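You operate a simulated robot arm through the tools that you are given. There is no shell and no other tool.

You run a simulated robot arm. Do the job below in one go: nothing can be reset, and whatever is moved stays where it is left.

JOB
Put things in order on the top of small steel table. At the end: the small can with red band stands where the yellow pad with purple band stood; the purple cup with dated lid stands where the small can with red band stood; the padlock in red stands on top of the stack of small silver lids; the yellow pad with purple band is on the yellow square board; whatever was shut is shut again. Leave all else as you found it, and nothing knocked over.

Only the result counts: the job must be done as asked and must still hold three seconds after the hand-in. Knocking over, shifting, dropping, spilling or breaking anything else fails it. A push-on lid holds only when it is set on centred and level and pressed home; a screw cap is set on level and turned clockwise until tight.

ROBOT AND FRAMES
A 6-joint arm with a two-finger gripper, fixed in place. Base frame: the origin is at the foot of the arm, x ahead of it, y to its left, z up; the work surface is at about z = 0. Lengths are in mm, angles in rad, forces in N, time in s.
With the tool pointing down near the work surface it reaches from about 180 to 480 mm from the base axis. Its first joint turns from -1.152 to 1.152 rad. Payload 1.76 kg.
The TCP is the grasp point between the finger pads, 29 mm short of the fingertips. In the tool frame z runs along the fingers and y along their closing line. The gripper opens to 82 mm; its body begins 58 mm behind the TCP.
Orientation is that of the tool frame in the base frame, as [roll, pitch, yaw] about the fixed x, y, z axes, in that order (R = Rz(yaw) Ry(pitch) Rx(roll)). With the fingers straight down and closing along the base's y, the tool's x points along the base's -x, its y along +y and its z along -z.

CONTROLS
- The arm moves only by the tool send_rows. Its argument "series" is a list of rows, each an object (a shift or turn left out is 0, a gripper value left out holds the last) with "translation": the shift along the base's x, y, z in mm, a list of three; "dr": the turn, a rotation vector about the base's x, y, z in degrees, a list of three. In form: [{"translation": [dx, dy, dz], "dr": [ax, ay, az]}, ...]. A call has 1 to 20 rows; each row shifts and turns the commanded pose from where the row before left it. "jaw" is the opening, from 0 (shut) to 1 (fully open), set as the call begins (left out, the last holds). A row lasts 0.2 s, in which the tool goes at most 50 mm and 0.15 rad; a call with a longer step from one row to the next is refused whole, and so is a gripper value outside its range. A pose out of reach is approached as far as the arm can. The call stops where the force on the tool passes 40 N (or 10 N more than at its start, if that is more) or the arm is blocked; 0.2 s more then pass. Each finger travels about 203.5 mm/s and halts on what it meets, pressing with about 28 N; the grip force reading is that of the motor and also rises with nothing between the fingers. The clock runs only during rows and for 0.2 s after the last one: add rows that do not move to give the fingers time. The reply holds the time, the measured pose of the TCP, the force on the tool along the base axes, the opening and the grip force, in the units named above and with some noise, with the torque about the TCP (base axes, N m) and any sound that the robot's microphone picked up.
- Cameras (640 x 400 px; columns grow to the right, rows downward): "scene" is fixed at [52.5, 335, 412.9]; the picture's right is [-0.79, -0.62, 0.00], its down [-0.40, 0.51, -0.76] and it looks along [0.47, -0.60, -0.65] (base axes); focal length 246 px, centre (320, 200). "wrist" rides on the gripper at [79, 4, -89] in the tool frame; the picture's right is [-0.05, 1.00, 0.00], its down [-0.71, -0.04, -0.71] and it looks along [-0.71, -0.04, 0.71] (tool axes); focal length 256 px, centre (320, 200).
- camera(camera): a new picture of that camera. No time passes.
- pixel_to_xyz(camera, pixels): for up to 12 pixels [column, row] of the newest picture of that camera ("zoom" is the newest enlarged one), the place [x, y, z] in the base frame of the surface seen there, good to about 2 mm. No time passes.
- zoom(camera, box): a new picture of the part [left, top, right, bottom] of that camera's present view, enlarged. No time passes.
- hand_in(): hands the job in; it is judged then, once.

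Unless the task says otherwise, let go and move clear before handing in.

The tools are called after "Call:" as a command line: name --argument value ..., lists and objects as JSON in quotes. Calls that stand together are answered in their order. send_rows: Moves the arm, as the interface text tells. Its arguments: {"type":"object","properties":{"series":{"type":"array"},"jaw":{"type":"number"}},"required":["series"]} The other tools are called the same way: camera (camera) takes a picture; pixel_to_xyz (camera, pixels) gives the place of the surface under pixels of a picture; zoom (camera, box) takes an enlarged picture of a part of a camera's view; hand_in () hands the job in.

At the start:

```text
time: 0.0
tcp_pos: [347.8, 48.5, 243.4]
tcp_rot: [3.141, 0.001, 3.142]
wrist_force: [0.6, 0.0, -0.6]
wrist_torque: [0.0, -0.02, -0.02]
gripper_width: 82.0
grasp_force: 0.1
```

scene: 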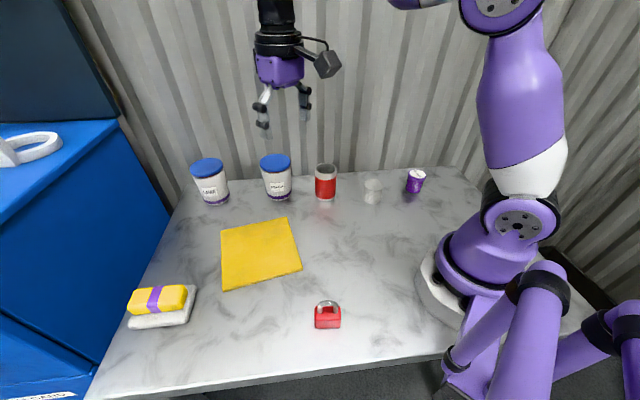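
wrist: 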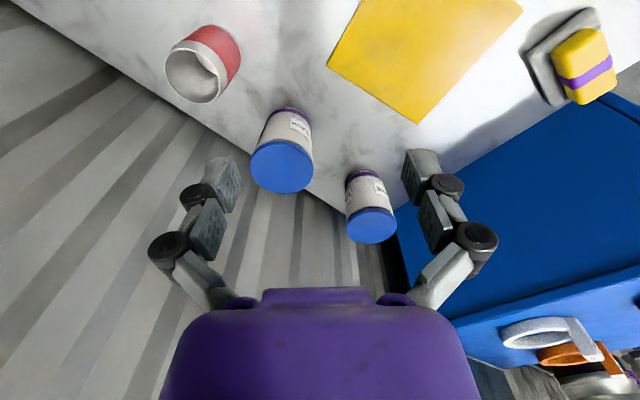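

The scene shows two blue-lidded jars, a red-banded can (325,182), a small whitish item (373,190), a purple cup (415,180), a red padlock (327,315), a yellow board (260,252), and a yellow pad on a white base (160,305). I'll zoom in to identify them properly before moving.

Call:
zoom --camera "scene" --box '[290, 140, 450, 240]'

Call:
zoom --camera "scene" --box '[100, 250, 260, 350]'

Call:
zoom --camera "scene" --box '[280, 270, 380, 350]'

Call:
zoom --camera "scene" --box '[170, 130, 310, 220]'

```text
4.00 times, centred on (370, 190) of scene
```

zoom: 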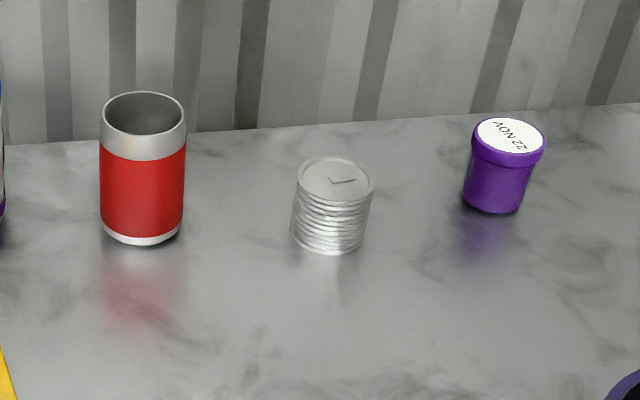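

```text
4.00 times, centred on (180, 300) of scene
```

zoom: 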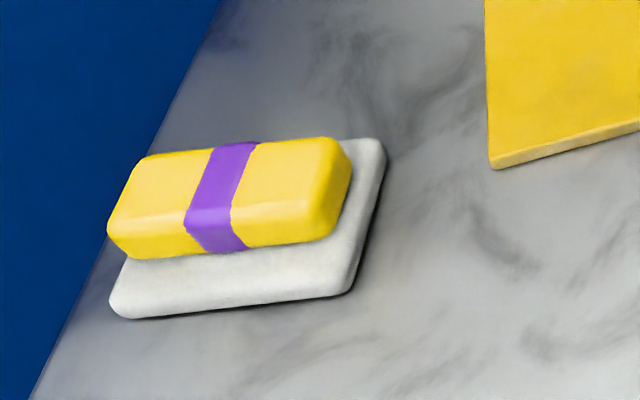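

```text
5.00 times, centred on (330, 310) of scene
```

zoom: 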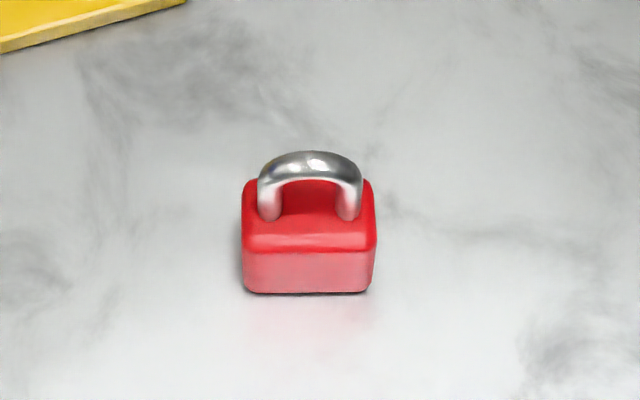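

```text
4.44 times, centred on (240, 175) of scene
```

zoom: 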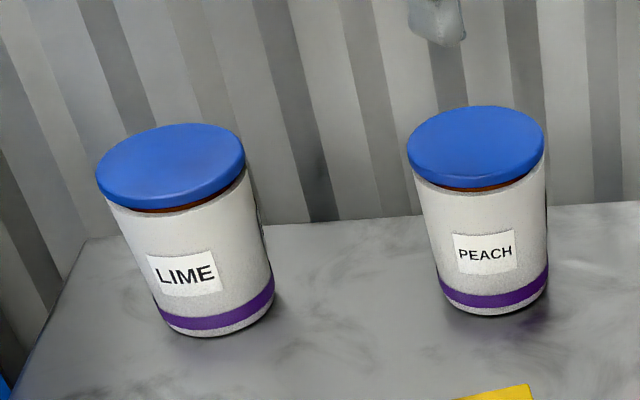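

The can at (325,182) is open, the stack of lids is at (373,190), the cup has a "22 NOV" lid, and the pad sits on a white slab. Next I'll measure these places.

Call:
zoom --camera "scene" --box '[290, 140, 450, 240]'

Call:
pixel_to_xyz --camera "zoom" --pixels '[[143, 97], [143, 130], [108, 120], [184, 120], [143, 235], [143, 243], [336, 178], [336, 160], [336, 250], [510, 134], [510, 152], [493, 205]]'

Call:
zoom --camera "wrist" --box '[140, 0, 300, 100]'

Call:
zoom --camera "wrist" --box '[500, 0, 640, 110]'

```text
4.00 times, centred on (370, 190) of scene
```

zoom: 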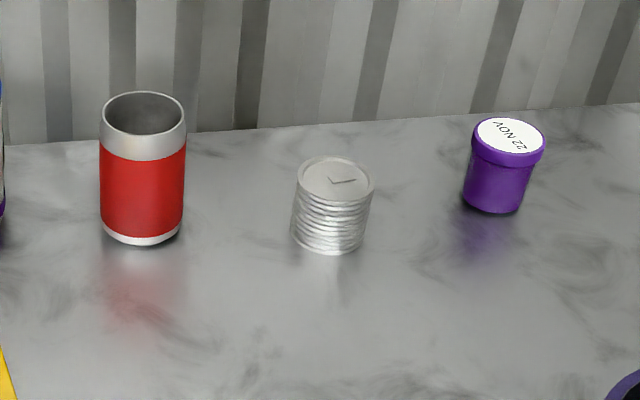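

```text
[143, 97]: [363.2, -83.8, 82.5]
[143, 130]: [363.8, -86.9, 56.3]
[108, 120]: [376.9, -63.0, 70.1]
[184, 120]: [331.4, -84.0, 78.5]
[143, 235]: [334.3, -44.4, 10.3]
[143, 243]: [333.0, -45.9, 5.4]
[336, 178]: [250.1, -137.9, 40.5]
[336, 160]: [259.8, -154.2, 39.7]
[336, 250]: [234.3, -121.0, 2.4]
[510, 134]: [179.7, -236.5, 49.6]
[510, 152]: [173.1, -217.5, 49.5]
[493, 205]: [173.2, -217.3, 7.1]
```

```text
4.00 times, centred on (220, 50) of wrist
```

zoom: 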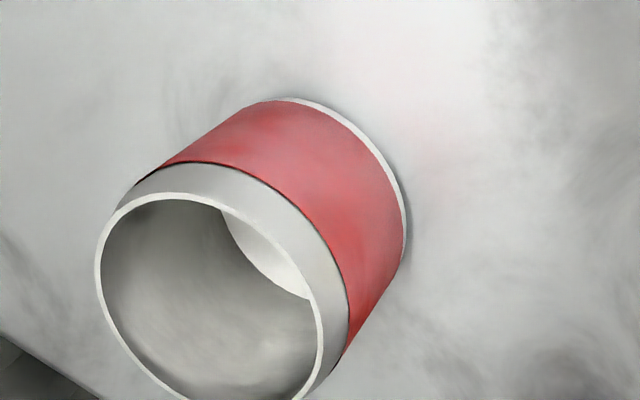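

```text
3.64 times, centred on (570, 55) of wrist
```

zoom: 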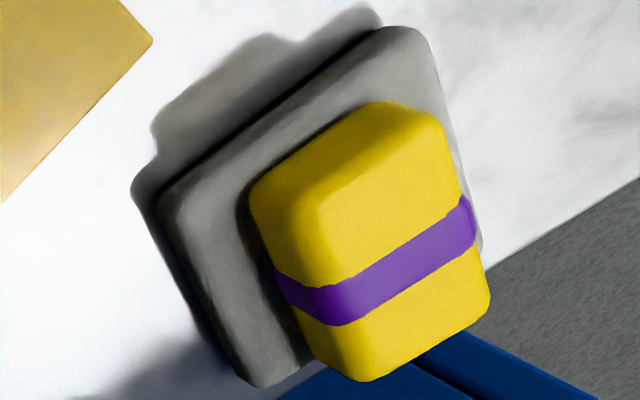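

The can looks empty and hollow. Now I'll measure the pad, slab, yellow board and padlock.

Call:
zoom --camera "scene" --box '[100, 250, 260, 350]'

Call:
pixel_to_xyz --camera "zoom" --pixels '[[145, 165], [330, 143], [310, 200], [120, 215], [215, 180], [110, 235], [300, 230], [370, 145], [345, 285], [120, 305], [350, 200], [230, 290]]'

Call:
pixel_to_xyz --camera "scene" --pixels '[[222, 230], [287, 220], [300, 268], [223, 287], [260, 252], [161, 286], [161, 306]]'

Call:
zoom --camera "scene" --box '[280, 270, 380, 350]'

Call:
pixel_to_xyz --camera "zoom" --pixels '[[310, 160], [310, 235], [270, 210], [350, 210], [250, 240], [370, 240], [250, 285], [365, 285], [310, 260], [250, 190], [370, 190], [310, 195]]'

```text
4.00 times, centred on (180, 300) of scene
```

zoom: 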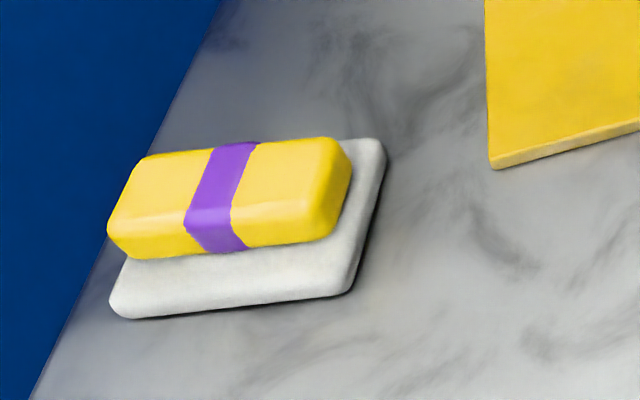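

```text
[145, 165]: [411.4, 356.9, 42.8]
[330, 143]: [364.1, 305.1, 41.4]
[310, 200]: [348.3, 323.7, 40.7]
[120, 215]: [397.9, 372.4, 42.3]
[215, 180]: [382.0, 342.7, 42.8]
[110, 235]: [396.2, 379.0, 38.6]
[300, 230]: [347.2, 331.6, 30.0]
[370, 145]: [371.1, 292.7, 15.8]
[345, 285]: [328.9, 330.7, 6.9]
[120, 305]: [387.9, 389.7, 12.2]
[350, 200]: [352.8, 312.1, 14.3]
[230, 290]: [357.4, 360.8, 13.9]
```

```text
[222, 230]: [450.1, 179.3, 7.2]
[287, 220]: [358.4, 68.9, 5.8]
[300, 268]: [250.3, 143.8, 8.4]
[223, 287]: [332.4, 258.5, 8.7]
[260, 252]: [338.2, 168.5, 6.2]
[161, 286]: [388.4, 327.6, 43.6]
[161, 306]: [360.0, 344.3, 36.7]
```

```text
5.00 times, centred on (330, 310) of scene
```

zoom: 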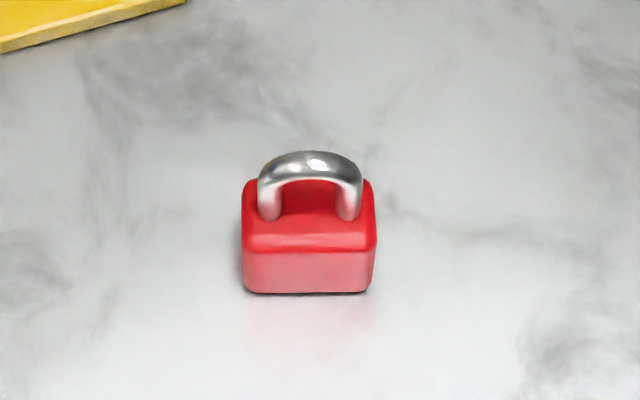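

```text
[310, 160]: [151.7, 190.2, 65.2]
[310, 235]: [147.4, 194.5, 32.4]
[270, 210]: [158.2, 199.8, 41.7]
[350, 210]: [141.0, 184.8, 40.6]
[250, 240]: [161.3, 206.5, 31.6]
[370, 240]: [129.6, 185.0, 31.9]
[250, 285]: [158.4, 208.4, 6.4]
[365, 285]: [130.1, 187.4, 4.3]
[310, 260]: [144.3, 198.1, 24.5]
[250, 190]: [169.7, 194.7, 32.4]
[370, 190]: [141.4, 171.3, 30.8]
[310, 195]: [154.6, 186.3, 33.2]
```

Pad centre is near (380,340), slab top z≈15, can near (352,-65), cup near (175,-228), stack near (247,-140), padlock near (148,190). I want a close look at the finger shape before choosing grasps.

Call:
zoom --camera "wrist" --box '[130, 120, 330, 320]'

Call:
zoom --camera "wrist" --box '[330, 120, 530, 320]'

Call:
zoom --camera "scene" --box '[220, 0, 380, 140]'

Call:
pixel_to_xyz --camera "wrist" --pixels '[[222, 165], [215, 160], [235, 165], [208, 230], [168, 245], [320, 295], [320, 340], [425, 160], [440, 220], [475, 236], [180, 390], [460, 390]]'

```text
2.00 times, centred on (230, 220) of wrist
```

zoom: 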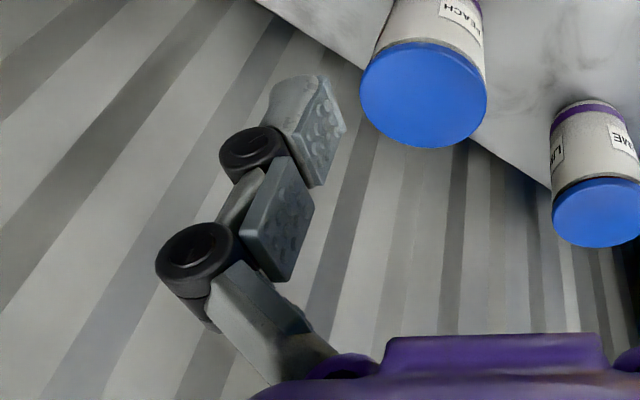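

```text
2.00 times, centred on (430, 220) of wrist
```

zoom: 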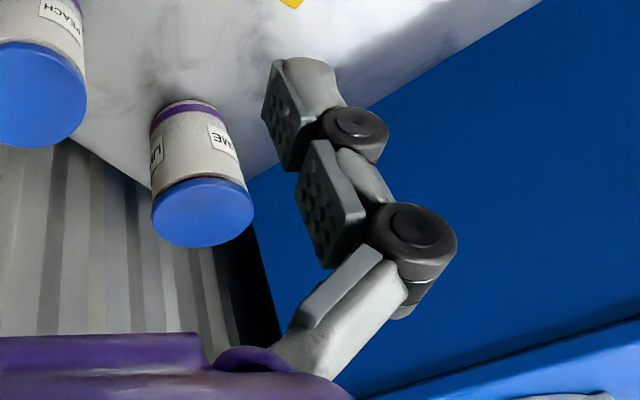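

```text
2.86 times, centred on (300, 70) of scene
```

zoom: 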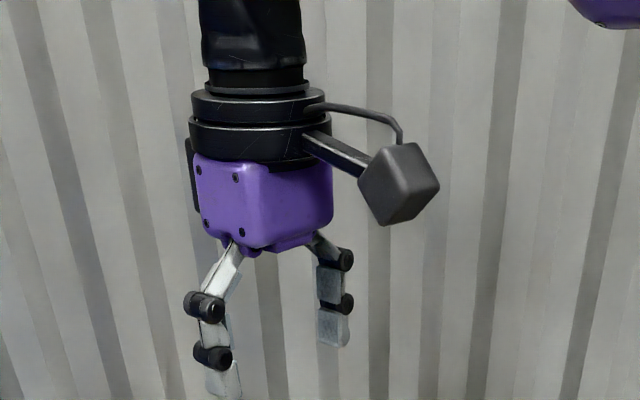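

```text
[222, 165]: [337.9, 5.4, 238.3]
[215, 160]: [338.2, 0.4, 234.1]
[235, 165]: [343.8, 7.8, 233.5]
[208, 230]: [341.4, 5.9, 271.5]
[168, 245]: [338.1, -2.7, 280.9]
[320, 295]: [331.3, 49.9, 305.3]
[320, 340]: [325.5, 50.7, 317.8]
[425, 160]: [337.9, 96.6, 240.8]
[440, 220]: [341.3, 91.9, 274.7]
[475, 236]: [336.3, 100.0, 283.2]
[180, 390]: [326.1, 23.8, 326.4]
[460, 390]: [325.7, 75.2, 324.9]
```

The fingers have nearly flat pads from the tip back about 60 mm, so I'll grip low and check reach. First I check where the blue cabinet is, since it is close to the pad (pixels around (120,130) and (100,350)).

Call:
pixel_to_xyz --camera "scene" --pixels '[[118, 122], [60, 128], [40, 190], [5, 230], [160, 190], [110, 200], [60, 260], [120, 280], [20, 330], [85, 395], [20, 150], [50, 140]]'

Call:
send_rows --series '[{"translation": [-8, 37, -5], "dr": [0, 0, 7.5]}, {"translation": [-8, 37, -5], "dr": [0, 0, 7.5]}, {"translation": [-8, 37, -5], "dr": [0, 0, 7.5]}, {"translation": [-8, 37, -5], "dr": [0, 0, 7.5]}, {"translation": [-8, 37, -5], "dr": [0, 0, 7.5]}, {"translation": [-8, 37, -5], "dr": [0, 0, 7.5]}]'

```text
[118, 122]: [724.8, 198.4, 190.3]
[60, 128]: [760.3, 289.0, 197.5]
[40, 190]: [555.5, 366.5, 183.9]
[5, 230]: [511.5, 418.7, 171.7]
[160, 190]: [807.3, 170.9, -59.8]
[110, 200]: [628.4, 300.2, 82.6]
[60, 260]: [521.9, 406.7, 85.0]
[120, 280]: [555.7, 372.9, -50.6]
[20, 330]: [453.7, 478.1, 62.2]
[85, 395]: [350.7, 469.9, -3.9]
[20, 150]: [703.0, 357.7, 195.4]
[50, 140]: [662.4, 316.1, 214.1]
```

```text
time: 1.4
tcp_pos: [299.8, 272.3, 213.9]
tcp_rot: [-3.141, 0.001, -2.354]
wrist_force: [-0.6, -0.1, 0.7]
wrist_torque: [0.01, -0.02, 0.02]
gripper_width: 81.9
grasp_force: 0.0
```

The cabinet face lies roughly on x+y≈928, about 100 mm beyond the pad, so there's room. Now I look at the pad from the wrist camera.

Call:
camera --camera "wrist"

Call:
camera --camera "scene"

```text
taken
```

wrist: 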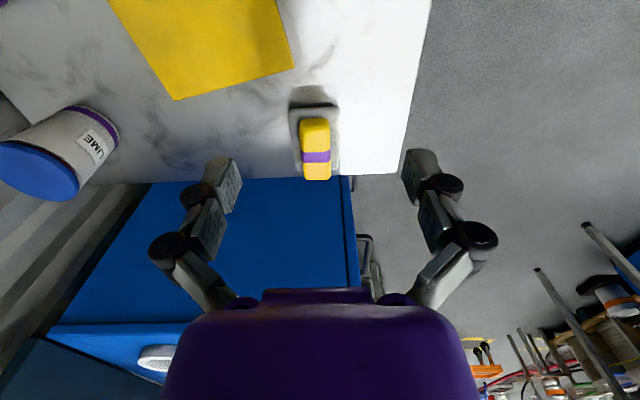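

```text
taken
```

scene: 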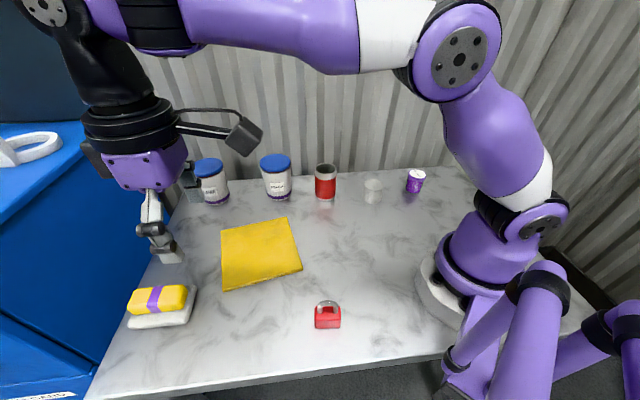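

The pad appears at (315,148) in the wrist view, nearly aligned with the tool. I zoom in and measure its corners and the slab.

Call:
zoom --camera "wrist" --box '[265, 80, 365, 200]'

```text
3.33 times, centred on (315, 140) of wrist
```

zoom: 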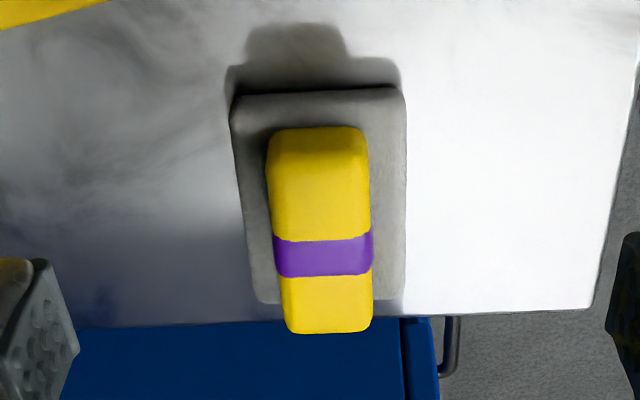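

Call:
pixel_to_xyz --camera "zoom" --pixels '[[278, 160], [355, 158], [318, 170], [290, 325], [365, 322], [325, 328], [318, 140], [278, 200], [364, 200], [285, 300], [368, 300], [320, 250]]'

Call:
pixel_to_xyz --camera "zoom" --pixels '[[240, 105], [398, 95], [255, 295], [398, 295], [250, 200], [395, 200], [318, 110], [325, 315], [270, 180], [366, 180]]'

```text
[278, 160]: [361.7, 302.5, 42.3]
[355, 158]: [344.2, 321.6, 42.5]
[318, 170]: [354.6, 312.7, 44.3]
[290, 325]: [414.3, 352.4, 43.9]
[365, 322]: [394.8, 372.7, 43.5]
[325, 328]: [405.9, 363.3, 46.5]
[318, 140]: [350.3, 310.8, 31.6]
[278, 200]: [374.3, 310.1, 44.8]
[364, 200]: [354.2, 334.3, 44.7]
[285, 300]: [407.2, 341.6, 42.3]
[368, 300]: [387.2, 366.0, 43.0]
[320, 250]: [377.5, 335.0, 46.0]
```

```text
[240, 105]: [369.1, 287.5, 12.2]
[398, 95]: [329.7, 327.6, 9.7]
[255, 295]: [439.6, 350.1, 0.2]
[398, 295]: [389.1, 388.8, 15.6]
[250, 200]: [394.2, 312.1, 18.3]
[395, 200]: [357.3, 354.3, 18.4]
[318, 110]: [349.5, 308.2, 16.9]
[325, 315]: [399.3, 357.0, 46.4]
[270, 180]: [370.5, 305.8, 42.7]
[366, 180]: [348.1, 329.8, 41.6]
```

Pad centre ≈ (379,338), long axis ≈ 44°, top z≈45, slab top ≈17. I'll move above it with the tool straight down to test the reach (r≈508) at z=90.

Call:
send_rows --series '[{"translation": [15.8, 13.1, -24.8], "dr": [0, 0, -0.2]}, {"translation": [15.8, 13.1, -24.8], "dr": [0, 0, -0.2]}, {"translation": [15.8, 13.1, -24.8], "dr": [0, 0, -0.2]}, {"translation": [15.8, 13.1, -24.8], "dr": [0, 0, -0.2]}, {"translation": [15.8, 13.1, -24.8], "dr": [0, 0, -0.2]}, {}, {}]'

```text
time: 3.0
tcp_pos: [353.8, 320.7, 86.9]
tcp_rot: [3.141, -0.001, -2.375]
wrist_force: [-0.4, -0.2, 0.6]
wrist_torque: [0.02, 0.0, 0.01]
gripper_width: 82.2
grasp_force: 0.1
out of reach, approached as far as the arm can: row 4, 5
```

The arm stopped at r≈478 with the tool vertical, so I need to tilt the fingers outward. I tilt by 15° about the tangential axis and see where it lands.

Call:
send_rows --series '[{"dr": [5.2, -5.4, 0]}, {"dr": [5.2, -5.4, 0]}, {}]'

```text
time: 3.8
tcp_pos: [351.5, 320.1, 86.5]
tcp_rot: [3.141, 0.264, -2.373]
wrist_force: [0.9, -0.2, 0.2]
wrist_torque: [-0.02, -0.02, -0.01]
gripper_width: 81.7
grasp_force: 0.2
```

The tilt is now 15° and pointing outward. I move outward to above the pad's centre and check reach.

Call:
send_rows --series '[{"translation": [12, 7.3, 0]}, {"translation": [12, 7.3, 0]}, {}]'

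Call:
camera --camera "wrist"

Call:
zoom --camera "scene" --box '[80, 200, 260, 350]'

```text
time: 4.6
tcp_pos: [377.1, 336.0, 87.3]
tcp_rot: [3.141, 0.262, -2.373]
wrist_force: [0.6, -0.1, -0.7]
wrist_torque: [0.0, -0.02, -0.02]
gripper_width: 81.9
grasp_force: 0.1
```

```text
taken
```

wrist: 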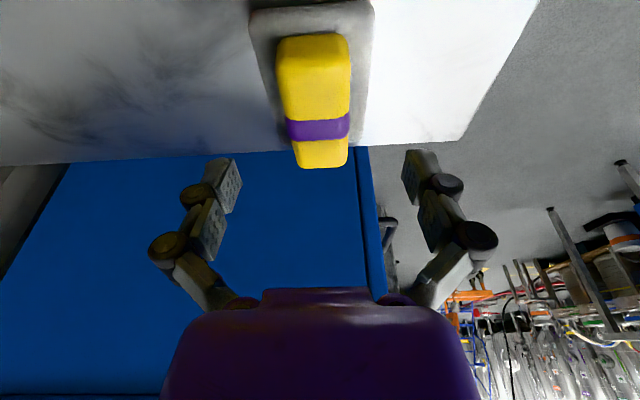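

```text
2.67 times, centred on (170, 275) of scene
```

zoom: 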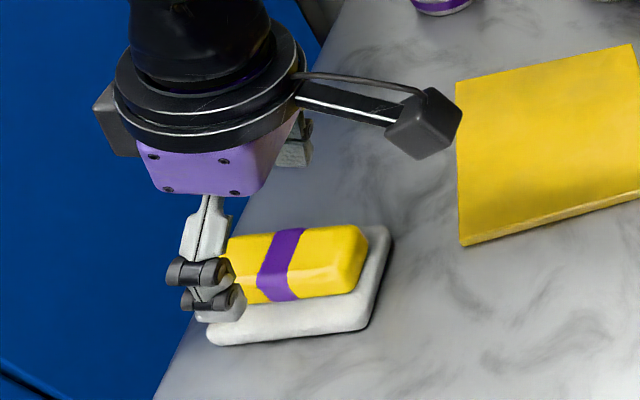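

Reached (377,336,87) with the pad lined up between the fingers. Next I descend to z≈53 so the fingertips stay above the slab (top ≈17–18).

Call:
send_rows --series '[{"translation": [-0.5, -0.4, -11.4]}, {"translation": [-0.5, -0.4, -11.4]}, {"translation": [-0.5, -0.4, -11.4]}, {}]'

Call:
zoom --camera "scene" --box '[80, 230, 240, 350]'

Call:
camera --camera "wrist"

```text
time: 5.6
tcp_pos: [375.0, 333.8, 51.9]
tcp_rot: [-3.141, 0.262, -2.373]
wrist_force: [0.0, 0.8, -0.4]
wrist_torque: [-0.02, -0.02, 0.02]
gripper_width: 81.8
grasp_force: 0.0
```

```text
3.33 times, centred on (160, 290) of scene
```

zoom: 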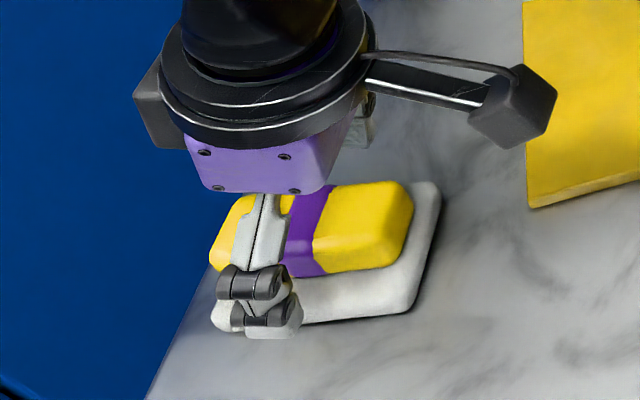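

```text
taken
```

wrist: 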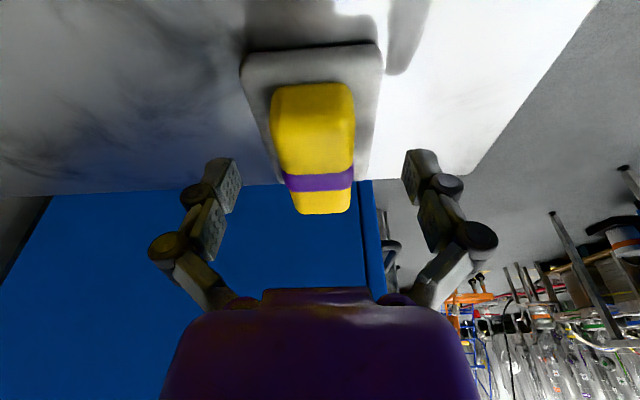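

The purple band of the pad is centred at the TCP pixel (320,185). I close the fingers on it.

Call:
send_rows --jaw 0 --series '[{}, {}, {}]'

Call:
camera --camera "wrist"

```text
time: 6.4
tcp_pos: [375.9, 335.6, 54.3]
tcp_rot: [3.14, 0.267, -2.371]
wrist_force: [-0.8, 2.9, 14.2]
wrist_torque: [0.15, -0.08, 0.12]
gripper_width: 35.3
grasp_force: 28.2
```

```text
taken
```

wrist: 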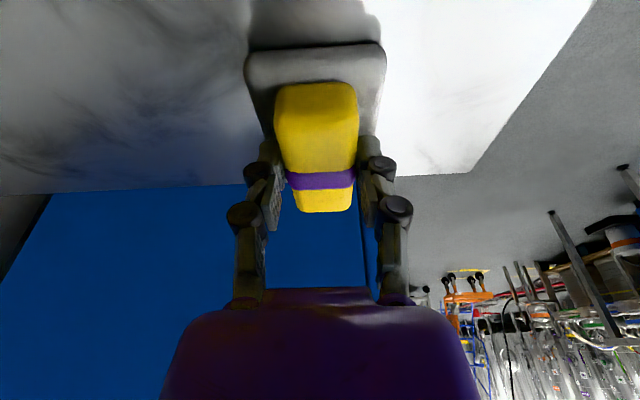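

Grip width is 35.3 with 28 N, but there's 14 N upward on the tool, so the tips seem to be touching the slab. I lift gently and check.

Call:
send_rows --series '[{"translation": [0, 0, 4]}, {"translation": [0, 0, 6]}, {"translation": [0, 0, 10]}, {}]'

Call:
camera --camera "wrist"

Call:
zoom --camera "scene" --box '[80, 230, 240, 350]'

```text
time: 7.4
tcp_pos: [375.0, 333.7, 72.6]
tcp_rot: [-3.141, 0.262, -2.373]
wrist_force: [0.6, 1.3, -0.8]
wrist_torque: [-0.02, 0.01, 0.02]
gripper_width: 34.9
grasp_force: 27.9
```

```text
taken
```

wrist: 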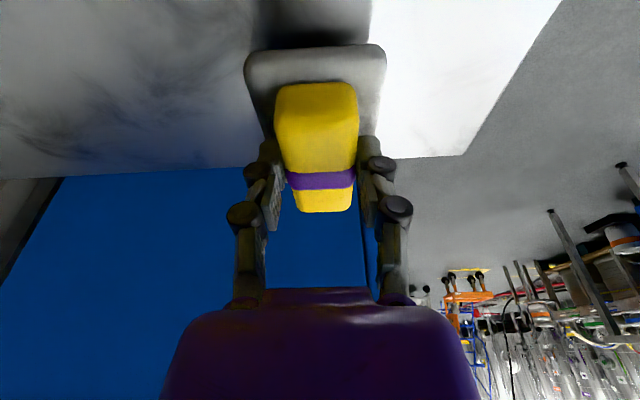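

```text
3.33 times, centred on (160, 290) of scene
```

zoom: 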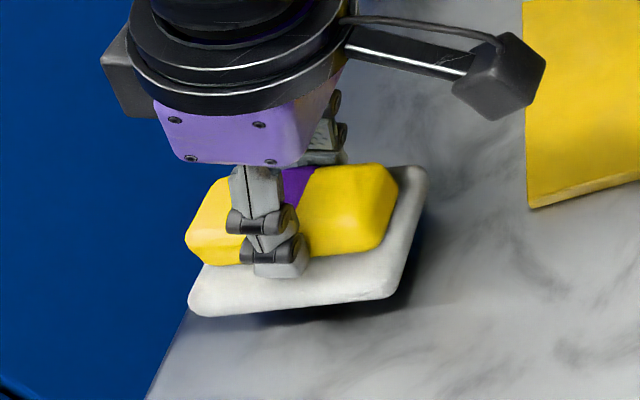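

The white slab rose together with the pad (scene zoom around (300,290)), so they may be one body or stuck together. I look closer before going on.

Call:
zoom --camera "scene" --box '[120, 265, 200, 315]'

Call:
zoom --camera "wrist" --box '[220, 30, 420, 220]'

Call:
pixel_to_xyz --camera "wrist" --pixels '[[260, 70], [370, 60], [318, 68], [265, 120], [370, 110], [315, 100], [315, 130], [320, 205], [300, 150], [340, 150], [250, 62], [383, 60]]'

```text
8.00 times, centred on (160, 290) of scene
```

zoom: 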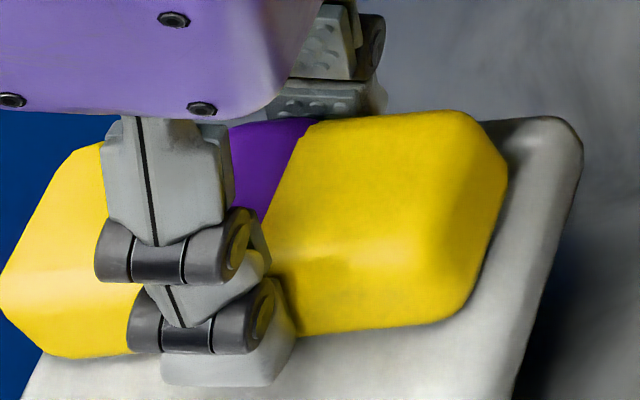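

```text
2.11 times, centred on (320, 125) of wrist
```

zoom: 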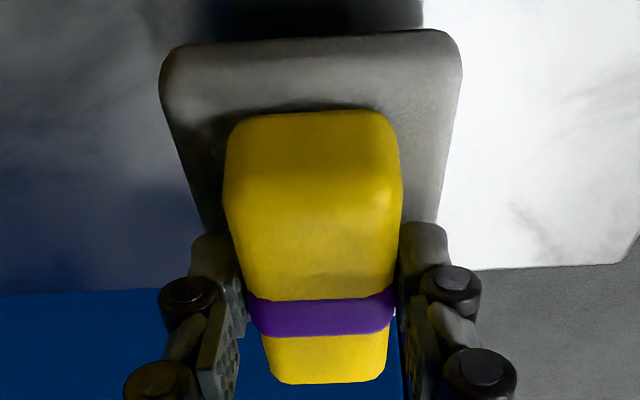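

```text
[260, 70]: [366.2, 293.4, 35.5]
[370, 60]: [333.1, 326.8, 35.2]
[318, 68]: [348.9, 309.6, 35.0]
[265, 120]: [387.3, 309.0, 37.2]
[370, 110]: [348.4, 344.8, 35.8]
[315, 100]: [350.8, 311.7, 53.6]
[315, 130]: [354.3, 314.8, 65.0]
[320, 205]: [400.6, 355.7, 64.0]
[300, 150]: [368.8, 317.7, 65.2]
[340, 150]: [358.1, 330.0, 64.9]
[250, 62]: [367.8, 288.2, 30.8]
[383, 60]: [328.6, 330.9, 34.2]
```

The slab top went from ~17 to ~35.5 and is still level under the pad, so it looks rigidly attached. To be sure, I'll set it back exactly, release, and regrip with the tips well clear of the slab.

Call:
send_rows --series '[{"translation": [0, 0, -8]}, {"translation": [0, 0, -5]}, {"translation": [0, 0, -3]}, {"translation": [0, 0, -1.5]}, {}]'

```text
time: 8.6
tcp_pos: [374.6, 333.8, 55.8]
tcp_rot: [-3.141, 0.261, -2.374]
wrist_force: [-0.5, -0.2, -0.8]
wrist_torque: [0.0, -0.01, -0.01]
gripper_width: 35.3
grasp_force: 28.4
```

No contact force yet at z=55.8. I lower a little more to touch.

Call:
send_rows --series '[{"translation": [0, 0, -1]}, {}]'

Call:
send_rows --series '[{"translation": [0, 0, -1]}, {}]'

```text
time: 9.2
tcp_pos: [374.4, 334.2, 54.8]
tcp_rot: [3.14, 0.262, -2.372]
wrist_force: [0.1, 0.0, -0.8]
wrist_torque: [-0.01, 0.0, 0.01]
gripper_width: 34.9
grasp_force: 28.1
```

```text
time: 9.8
tcp_pos: [374.6, 334.9, 53.3]
tcp_rot: [-3.141, 0.265, -2.375]
wrist_force: [0.0, -0.4, 4.5]
wrist_torque: [0.1, -0.18, 0.01]
gripper_width: 35.1
grasp_force: 28.7
```

Contact at 4.5 N. I open, rise 8 mm, and regrip higher.

Call:
send_rows --jaw 0.8 --series '[{}, {}, {"translation": [0, 0, 4.5]}, {"translation": [0, 0, 4.5]}, {}]'

Call:
send_rows --jaw 0 --series '[{}, {}, {}]'

Call:
send_rows --series '[{"translation": [0, 0, 4]}, {"translation": [0, 0, 6]}, {"translation": [0, 0, 8]}, {}]'

Call:
zoom --camera "scene" --box '[80, 230, 240, 350]'

```text
time: 11.0
tcp_pos: [374.7, 333.6, 61.1]
tcp_rot: [3.141, 0.26, -2.372]
wrist_force: [-0.5, 0.2, 0.3]
wrist_torque: [0.0, -0.01, 0.02]
gripper_width: 65.6
grasp_force: 0.1
```

```text
time: 11.8
tcp_pos: [374.5, 334.8, 64.0]
tcp_rot: [-3.141, 0.265, -2.375]
wrist_force: [1.2, -0.4, 15.6]
wrist_torque: [0.04, -0.09, -0.03]
gripper_width: 35.1
grasp_force: 28.3
```

```text
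time: 12.8
tcp_pos: [374.5, 334.0, 81.5]
tcp_rot: [-3.14, 0.261, -2.373]
wrist_force: [0.4, 0.0, -0.7]
wrist_torque: [-0.03, -0.01, -0.01]
gripper_width: 35.2
grasp_force: 28.0
```

```text
3.33 times, centred on (160, 290) of scene
```

zoom: 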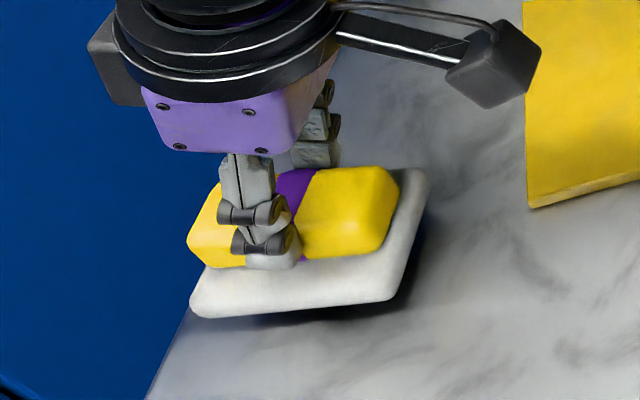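

The slab lifted again with a grip only on the yellow part, so the white base and yellow block are one object: the pad. Now I measure the board corners and jars to plan the placement.

Call:
camera --camera "scene"

Call:
pixel_to_xyz --camera "scene" --pixels '[[222, 231], [287, 219], [301, 269], [223, 288], [262, 252], [208, 168], [276, 163], [215, 200], [278, 198], [240, 240], [280, 260], [250, 270]]'

Call:
zoom --camera "scene" --box '[200, 200, 320, 300]'

```text
taken
```

scene: 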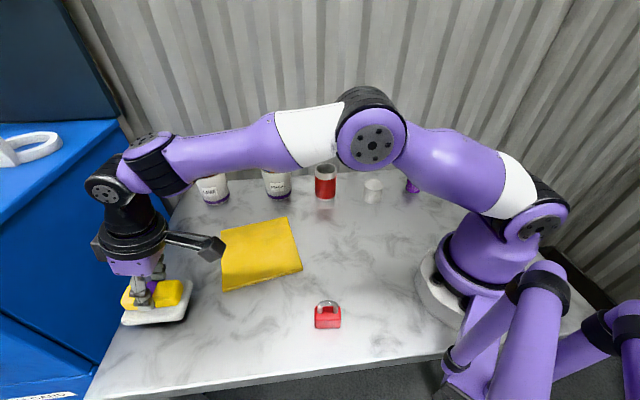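

```text
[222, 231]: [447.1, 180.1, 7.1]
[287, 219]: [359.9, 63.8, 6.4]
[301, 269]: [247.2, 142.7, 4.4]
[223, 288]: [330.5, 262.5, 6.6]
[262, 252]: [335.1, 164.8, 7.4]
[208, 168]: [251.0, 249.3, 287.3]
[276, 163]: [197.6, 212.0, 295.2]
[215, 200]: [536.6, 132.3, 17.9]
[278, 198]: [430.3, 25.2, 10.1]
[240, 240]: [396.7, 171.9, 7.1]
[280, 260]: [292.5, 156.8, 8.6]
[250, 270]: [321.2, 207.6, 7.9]
```

```text
4.00 times, centred on (260, 250) of scene
```

zoom: 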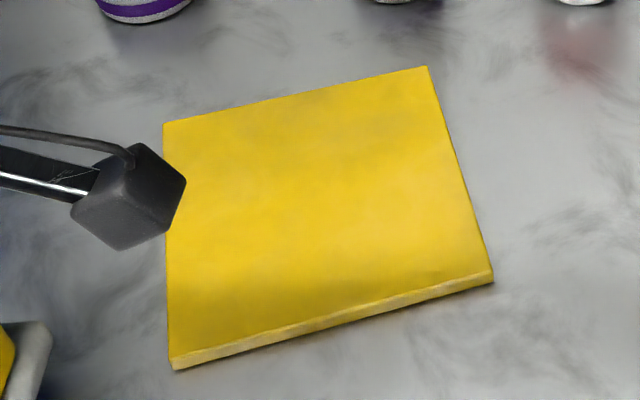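

Board centre ≈ (346,162), top z≈7. I lift and carry the pad over the board keeping the tool orientation unchanged.

Call:
send_rows --series '[{"translation": [0, 0, 20]}, {"translation": [0, 0, 20]}, {"translation": [-5.5, -29.3, 0]}, {"translation": [-5.5, -29.3, 0]}, {"translation": [-5.5, -29.3, 0]}, {"translation": [-5.5, -29.3, 0]}, {"translation": [-5.5, -29.3, 0]}, {"translation": [-5.5, -29.3, 0]}, {}]'

Call:
camera --camera "wrist"

Call:
camera --camera "scene"

```text
time: 14.8
tcp_pos: [342.1, 158.5, 120.1]
tcp_rot: [-3.141, 0.264, -2.374]
wrist_force: [0.3, -0.5, -1.0]
wrist_torque: [0.01, -0.02, 0.04]
gripper_width: 35.0
grasp_force: 28.0
```

```text
taken
```

wrist: 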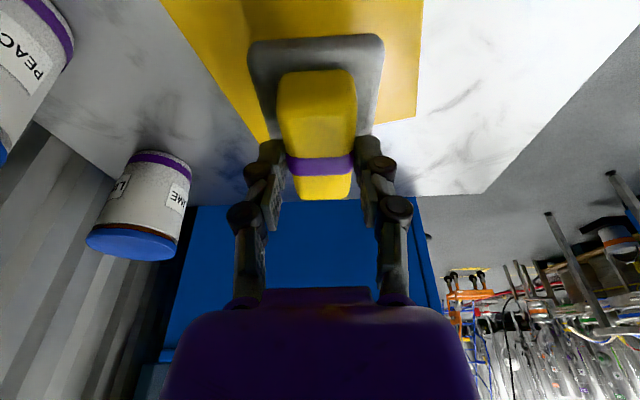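

```text
taken
```

scene: 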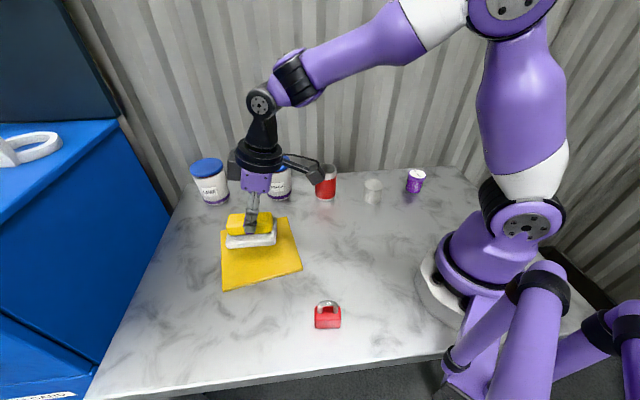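

The pad is over the board and level. I lower it to just above the board, then step down gently.

Call:
send_rows --series '[{"translation": [0, 0, -15]}, {"translation": [0, 0, -15]}, {"translation": [0, 0, -10]}, {"translation": [0, 0, -5]}, {}]'

Call:
send_rows --series '[{"translation": [0, 0, -2]}, {}]'

Call:
send_rows --series '[{"translation": [0, 0, -1.5]}, {}]'

```text
time: 16.0
tcp_pos: [342.4, 157.9, 74.3]
tcp_rot: [-3.141, 0.261, -2.374]
wrist_force: [0.2, 0.7, -0.7]
wrist_torque: [-0.03, -0.05, 0.02]
gripper_width: 35.1
grasp_force: 28.3
```

```text
time: 16.6
tcp_pos: [342.0, 158.3, 73.3]
tcp_rot: [-3.141, 0.264, -2.373]
wrist_force: [-1.5, -1.2, 7.0]
wrist_torque: [0.18, -0.15, -0.01]
gripper_width: 34.8
grasp_force: 28.1
```

```text
time: 17.2
tcp_pos: [342.2, 159.4, 72.5]
tcp_rot: [-3.139, 0.264, -2.376]
wrist_force: [-4.9, -1.5, 20.5]
wrist_torque: [0.1, -0.02, 0.04]
gripper_width: 35.3
grasp_force: 28.6
```

It's pressed on the board at 20 N; I ease off a bit, then open and rise straight up along the tool axis.

Call:
send_rows --series '[{"translation": [0, 0, 1.3]}, {}]'

Call:
send_rows --jaw 0.8 --series '[{}, {}, {}]'

Call:
send_rows --series '[{"translation": [0, 0, 15]}, {"translation": [0, 0, 20]}, {"translation": [0, 0, 30]}, {"translation": [0, 0, 40]}, {}]'

Call:
camera --camera "scene"

Call:
camera --camera "wrist"

```text
time: 17.8
tcp_pos: [341.3, 157.3, 71.4]
tcp_rot: [-3.141, 0.261, -2.375]
wrist_force: [2.5, 0.9, 4.8]
wrist_torque: [0.27, -0.37, 0.01]
gripper_width: 35.3
grasp_force: 28.7
```

```text
time: 18.6
tcp_pos: [341.7, 157.7, 73.2]
tcp_rot: [-3.14, 0.262, -2.375]
wrist_force: [0.5, 0.4, 0.1]
wrist_torque: [-0.03, -0.01, -0.01]
gripper_width: 65.7
grasp_force: 0.1
```

```text
time: 19.8
tcp_pos: [342.9, 159.6, 178.9]
tcp_rot: [3.141, 0.263, -2.375]
wrist_force: [-0.1, 0.5, -0.1]
wrist_torque: [0.01, 0.05, 0.03]
gripper_width: 65.5
grasp_force: 0.1
```

```text
taken
```

scene: 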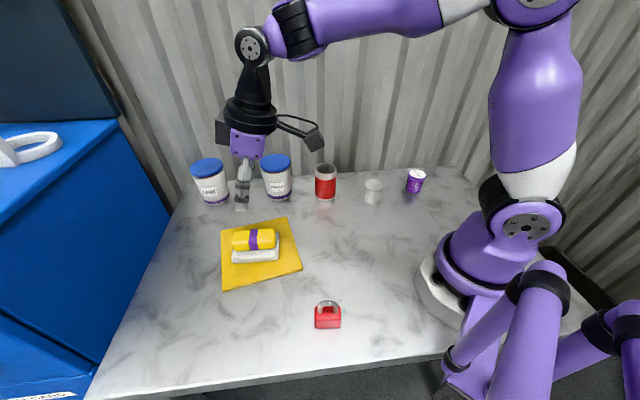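

```text
taken
```

wrist: 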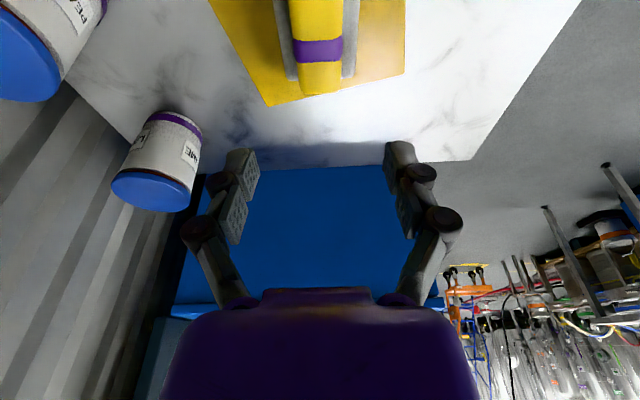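

The pad rests on the board and the board hasn't shifted. Next I swing over toward the can with the tilt kept radial (yaw −54.5°) for a good look at it.

Call:
send_rows --jaw 1 --series '[{"translation": [-9.1, -26.2, 4], "dr": [0, 0, -6.8]}, {"translation": [-9.1, -26.2, 4], "dr": [0, 0, -6.8]}, {"translation": [-9.1, -26.2, 4], "dr": [0, 0, -6.8]}, {"translation": [-9.1, -26.2, 4], "dr": [0, 0, -6.8]}, {"translation": [-9.1, -26.2, 4], "dr": [0, 0, -6.8]}, {"translation": [-9.1, -26.2, 4], "dr": [0, 0, -6.8]}, {"translation": [-9.1, -26.2, 4], "dr": [0, 0, -6.8]}, {"translation": [-9.1, -26.2, 4], "dr": [0, 0, -6.8]}, {}]'

Call:
camera --camera "wrist"

Call:
camera --camera "scene"

```text
time: 21.8
tcp_pos: [270.2, -51.3, 209.5]
tcp_rot: [3.141, 0.262, 2.958]
wrist_force: [-0.2, -0.5, 0.4]
wrist_torque: [0.03, -0.04, 0.0]
gripper_width: 81.8
grasp_force: 0.0
```

```text
taken
```

wrist: 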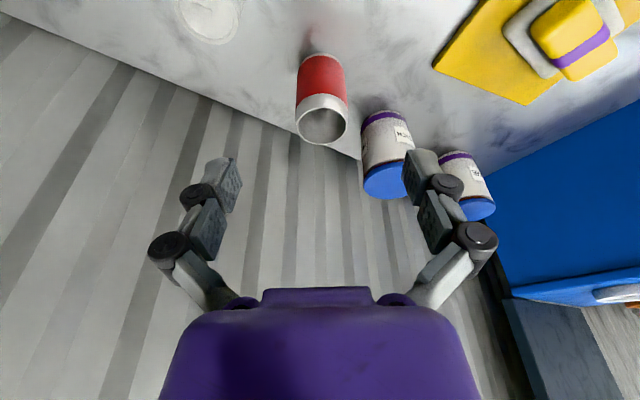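

```text
taken
```

scene: 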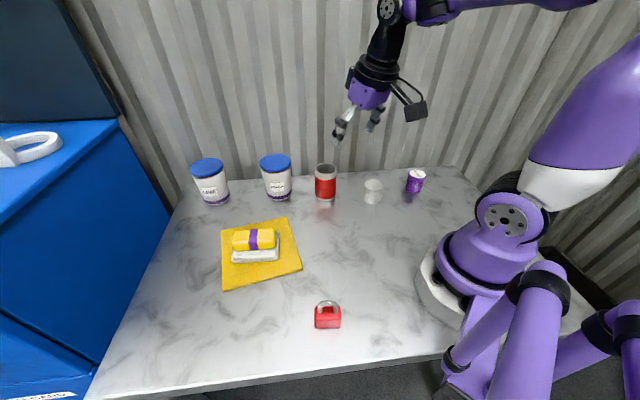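

The can is at (322,98) in the wrist view with the PEACH jar nearby. I zoom in to measure the can's rim, base, and the jar's clearance.

Call:
zoom --camera "wrist" --box '[270, 40, 430, 210]'

```text
2.35 times, centred on (350, 125) of wrist
```

zoom: 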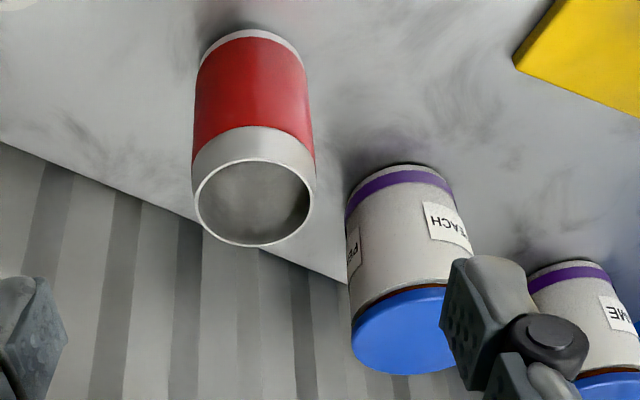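

Call:
pixel_to_xyz --camera "zoom" --pixels '[[196, 200], [312, 200], [250, 160], [255, 244], [250, 33], [210, 50], [295, 45], [400, 168], [345, 200], [455, 195], [400, 300], [255, 100]]'

Call:
pixel_to_xyz --camera "wrist" --pixels '[[320, 125], [325, 110], [300, 115], [345, 118], [322, 140], [310, 105], [335, 106], [320, 60], [299, 90], [346, 90]]'

```text
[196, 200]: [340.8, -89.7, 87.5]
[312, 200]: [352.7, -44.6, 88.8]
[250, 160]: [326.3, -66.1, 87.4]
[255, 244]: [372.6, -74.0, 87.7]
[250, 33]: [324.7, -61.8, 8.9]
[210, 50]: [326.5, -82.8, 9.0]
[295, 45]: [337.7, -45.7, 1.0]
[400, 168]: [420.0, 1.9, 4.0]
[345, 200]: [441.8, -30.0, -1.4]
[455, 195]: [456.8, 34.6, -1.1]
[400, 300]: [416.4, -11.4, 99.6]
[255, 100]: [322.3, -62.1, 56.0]
```

```text
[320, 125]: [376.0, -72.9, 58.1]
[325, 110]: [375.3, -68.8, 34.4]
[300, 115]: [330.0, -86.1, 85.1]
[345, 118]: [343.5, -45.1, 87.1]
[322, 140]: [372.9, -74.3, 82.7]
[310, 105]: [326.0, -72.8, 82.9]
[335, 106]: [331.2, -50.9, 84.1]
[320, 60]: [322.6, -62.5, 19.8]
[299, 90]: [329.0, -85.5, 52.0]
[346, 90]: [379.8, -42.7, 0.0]
```

The can's axis is near (349,-68), radius ≈27, height ≈87; the PEACH jar is at about (455,3), leaving ample room. I also check where the wall is behind the objects.

Call:
pixel_to_xyz --camera "scene" --pixels '[[240, 165], [320, 150], [373, 160], [415, 155], [460, 155], [300, 170], [380, 168], [440, 166], [470, 172], [345, 100], [400, 60], [560, 200]]'

```text
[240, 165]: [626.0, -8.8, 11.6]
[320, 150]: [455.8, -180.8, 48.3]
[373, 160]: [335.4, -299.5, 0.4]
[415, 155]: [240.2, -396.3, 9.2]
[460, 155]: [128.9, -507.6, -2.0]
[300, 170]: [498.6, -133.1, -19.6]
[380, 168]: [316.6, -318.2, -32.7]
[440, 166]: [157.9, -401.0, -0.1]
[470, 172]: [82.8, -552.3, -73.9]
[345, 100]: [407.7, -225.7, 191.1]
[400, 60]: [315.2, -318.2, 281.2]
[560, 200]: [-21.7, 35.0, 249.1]
```

The wall lies on x−y≈636, well behind everything. I now tilt to 20°, align to the can's bearing (−11.2°), and go above the can.

Call:
send_rows --series '[{"translation": [26.2, -5.6, -16], "dr": [-0.95, -4.9, 0]}, {"translation": [26.2, -5.6, -16], "dr": [0, 0, -0.7]}, {"translation": [26.4, -5.5, -17.5]}, {}]'

Call:
camera --camera "wrist"

```text
time: 22.8
tcp_pos: [348.6, -67.5, 160.1]
tcp_rot: [-3.138, 0.349, 2.948]
wrist_force: [1.0, -0.4, 0.0]
wrist_torque: [0.02, 0.02, 0.01]
gripper_width: 82.2
grasp_force: 0.1
```

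```text
taken
```

wrist: 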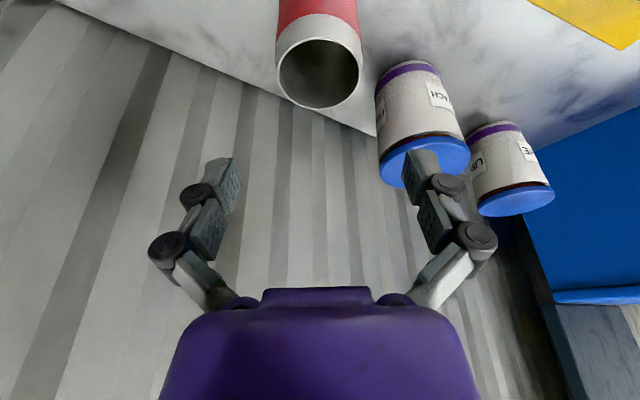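

The can's rim is centred at col ≈319, lined up with the fingers. I measure the rim again for the exact centre.

Call:
pixel_to_xyz --camera "wrist" --pixels '[[278, 66], [361, 66], [318, 38], [320, 107], [300, 98], [340, 100], [290, 47], [348, 47], [276, 35], [359, 33], [318, 10], [320, 75]]'

```text
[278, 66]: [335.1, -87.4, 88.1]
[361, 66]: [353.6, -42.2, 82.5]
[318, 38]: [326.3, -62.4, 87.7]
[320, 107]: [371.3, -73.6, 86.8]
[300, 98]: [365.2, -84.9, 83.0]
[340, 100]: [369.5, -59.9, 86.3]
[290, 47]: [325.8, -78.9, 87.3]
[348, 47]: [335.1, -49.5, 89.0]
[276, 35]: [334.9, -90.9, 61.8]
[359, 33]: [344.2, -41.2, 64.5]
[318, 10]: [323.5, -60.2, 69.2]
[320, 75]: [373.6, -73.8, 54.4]
```

Centre confirmed at about (348.5,−68). I descend vertically to z≈58.

Call:
send_rows --series '[{"translation": [0, 0, -25]}, {"translation": [0, 0, -25]}, {"translation": [0, 0, -25]}, {"translation": [0, 0, -17]}, {"translation": [0, 0, -10]}, {}]'

Call:
camera --camera "wrist"

Call:
zoom --camera "scene" --box '[260, 110, 420, 220]'

```text
time: 24.2
tcp_pos: [348.1, -67.3, 58.5]
tcp_rot: [-3.14, 0.348, 2.949]
wrist_force: [0.1, -0.5, -0.3]
wrist_torque: [0.0, 0.01, -0.02]
gripper_width: 82.0
grasp_force: 0.2
```

```text
taken
```

wrist: 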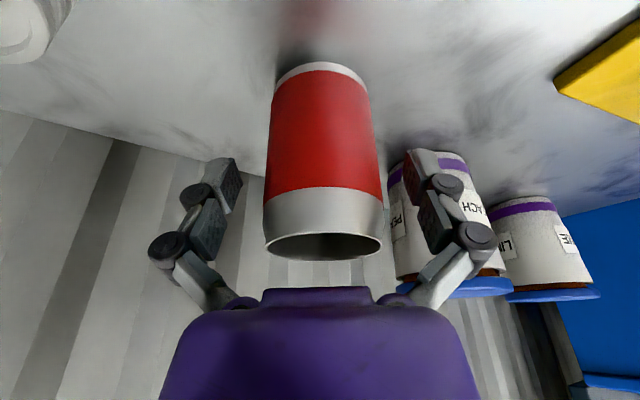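

```text
3.64 times, centred on (340, 165) of scene
```

zoom: 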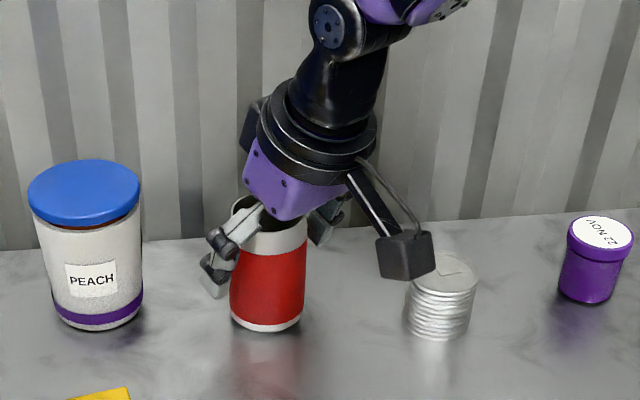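

The can sits centred between the fingers and everything is clear. I close the gripper.

Call:
send_rows --jaw 0 --series '[{}, {}, {}]'

Call:
camera --camera "wrist"

```text
time: 25.0
tcp_pos: [347.3, -66.7, 57.9]
tcp_rot: [-3.14, 0.35, 2.948]
wrist_force: [0.3, 0.5, 5.8]
wrist_torque: [0.03, -0.06, 0.01]
gripper_width: 50.6
grasp_force: 27.8
```

```text
taken
```

wrist: 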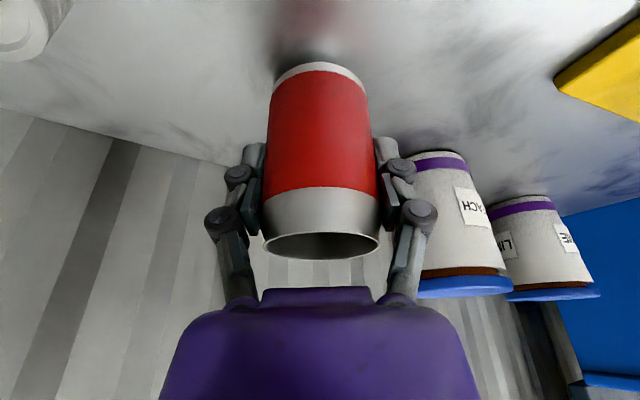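

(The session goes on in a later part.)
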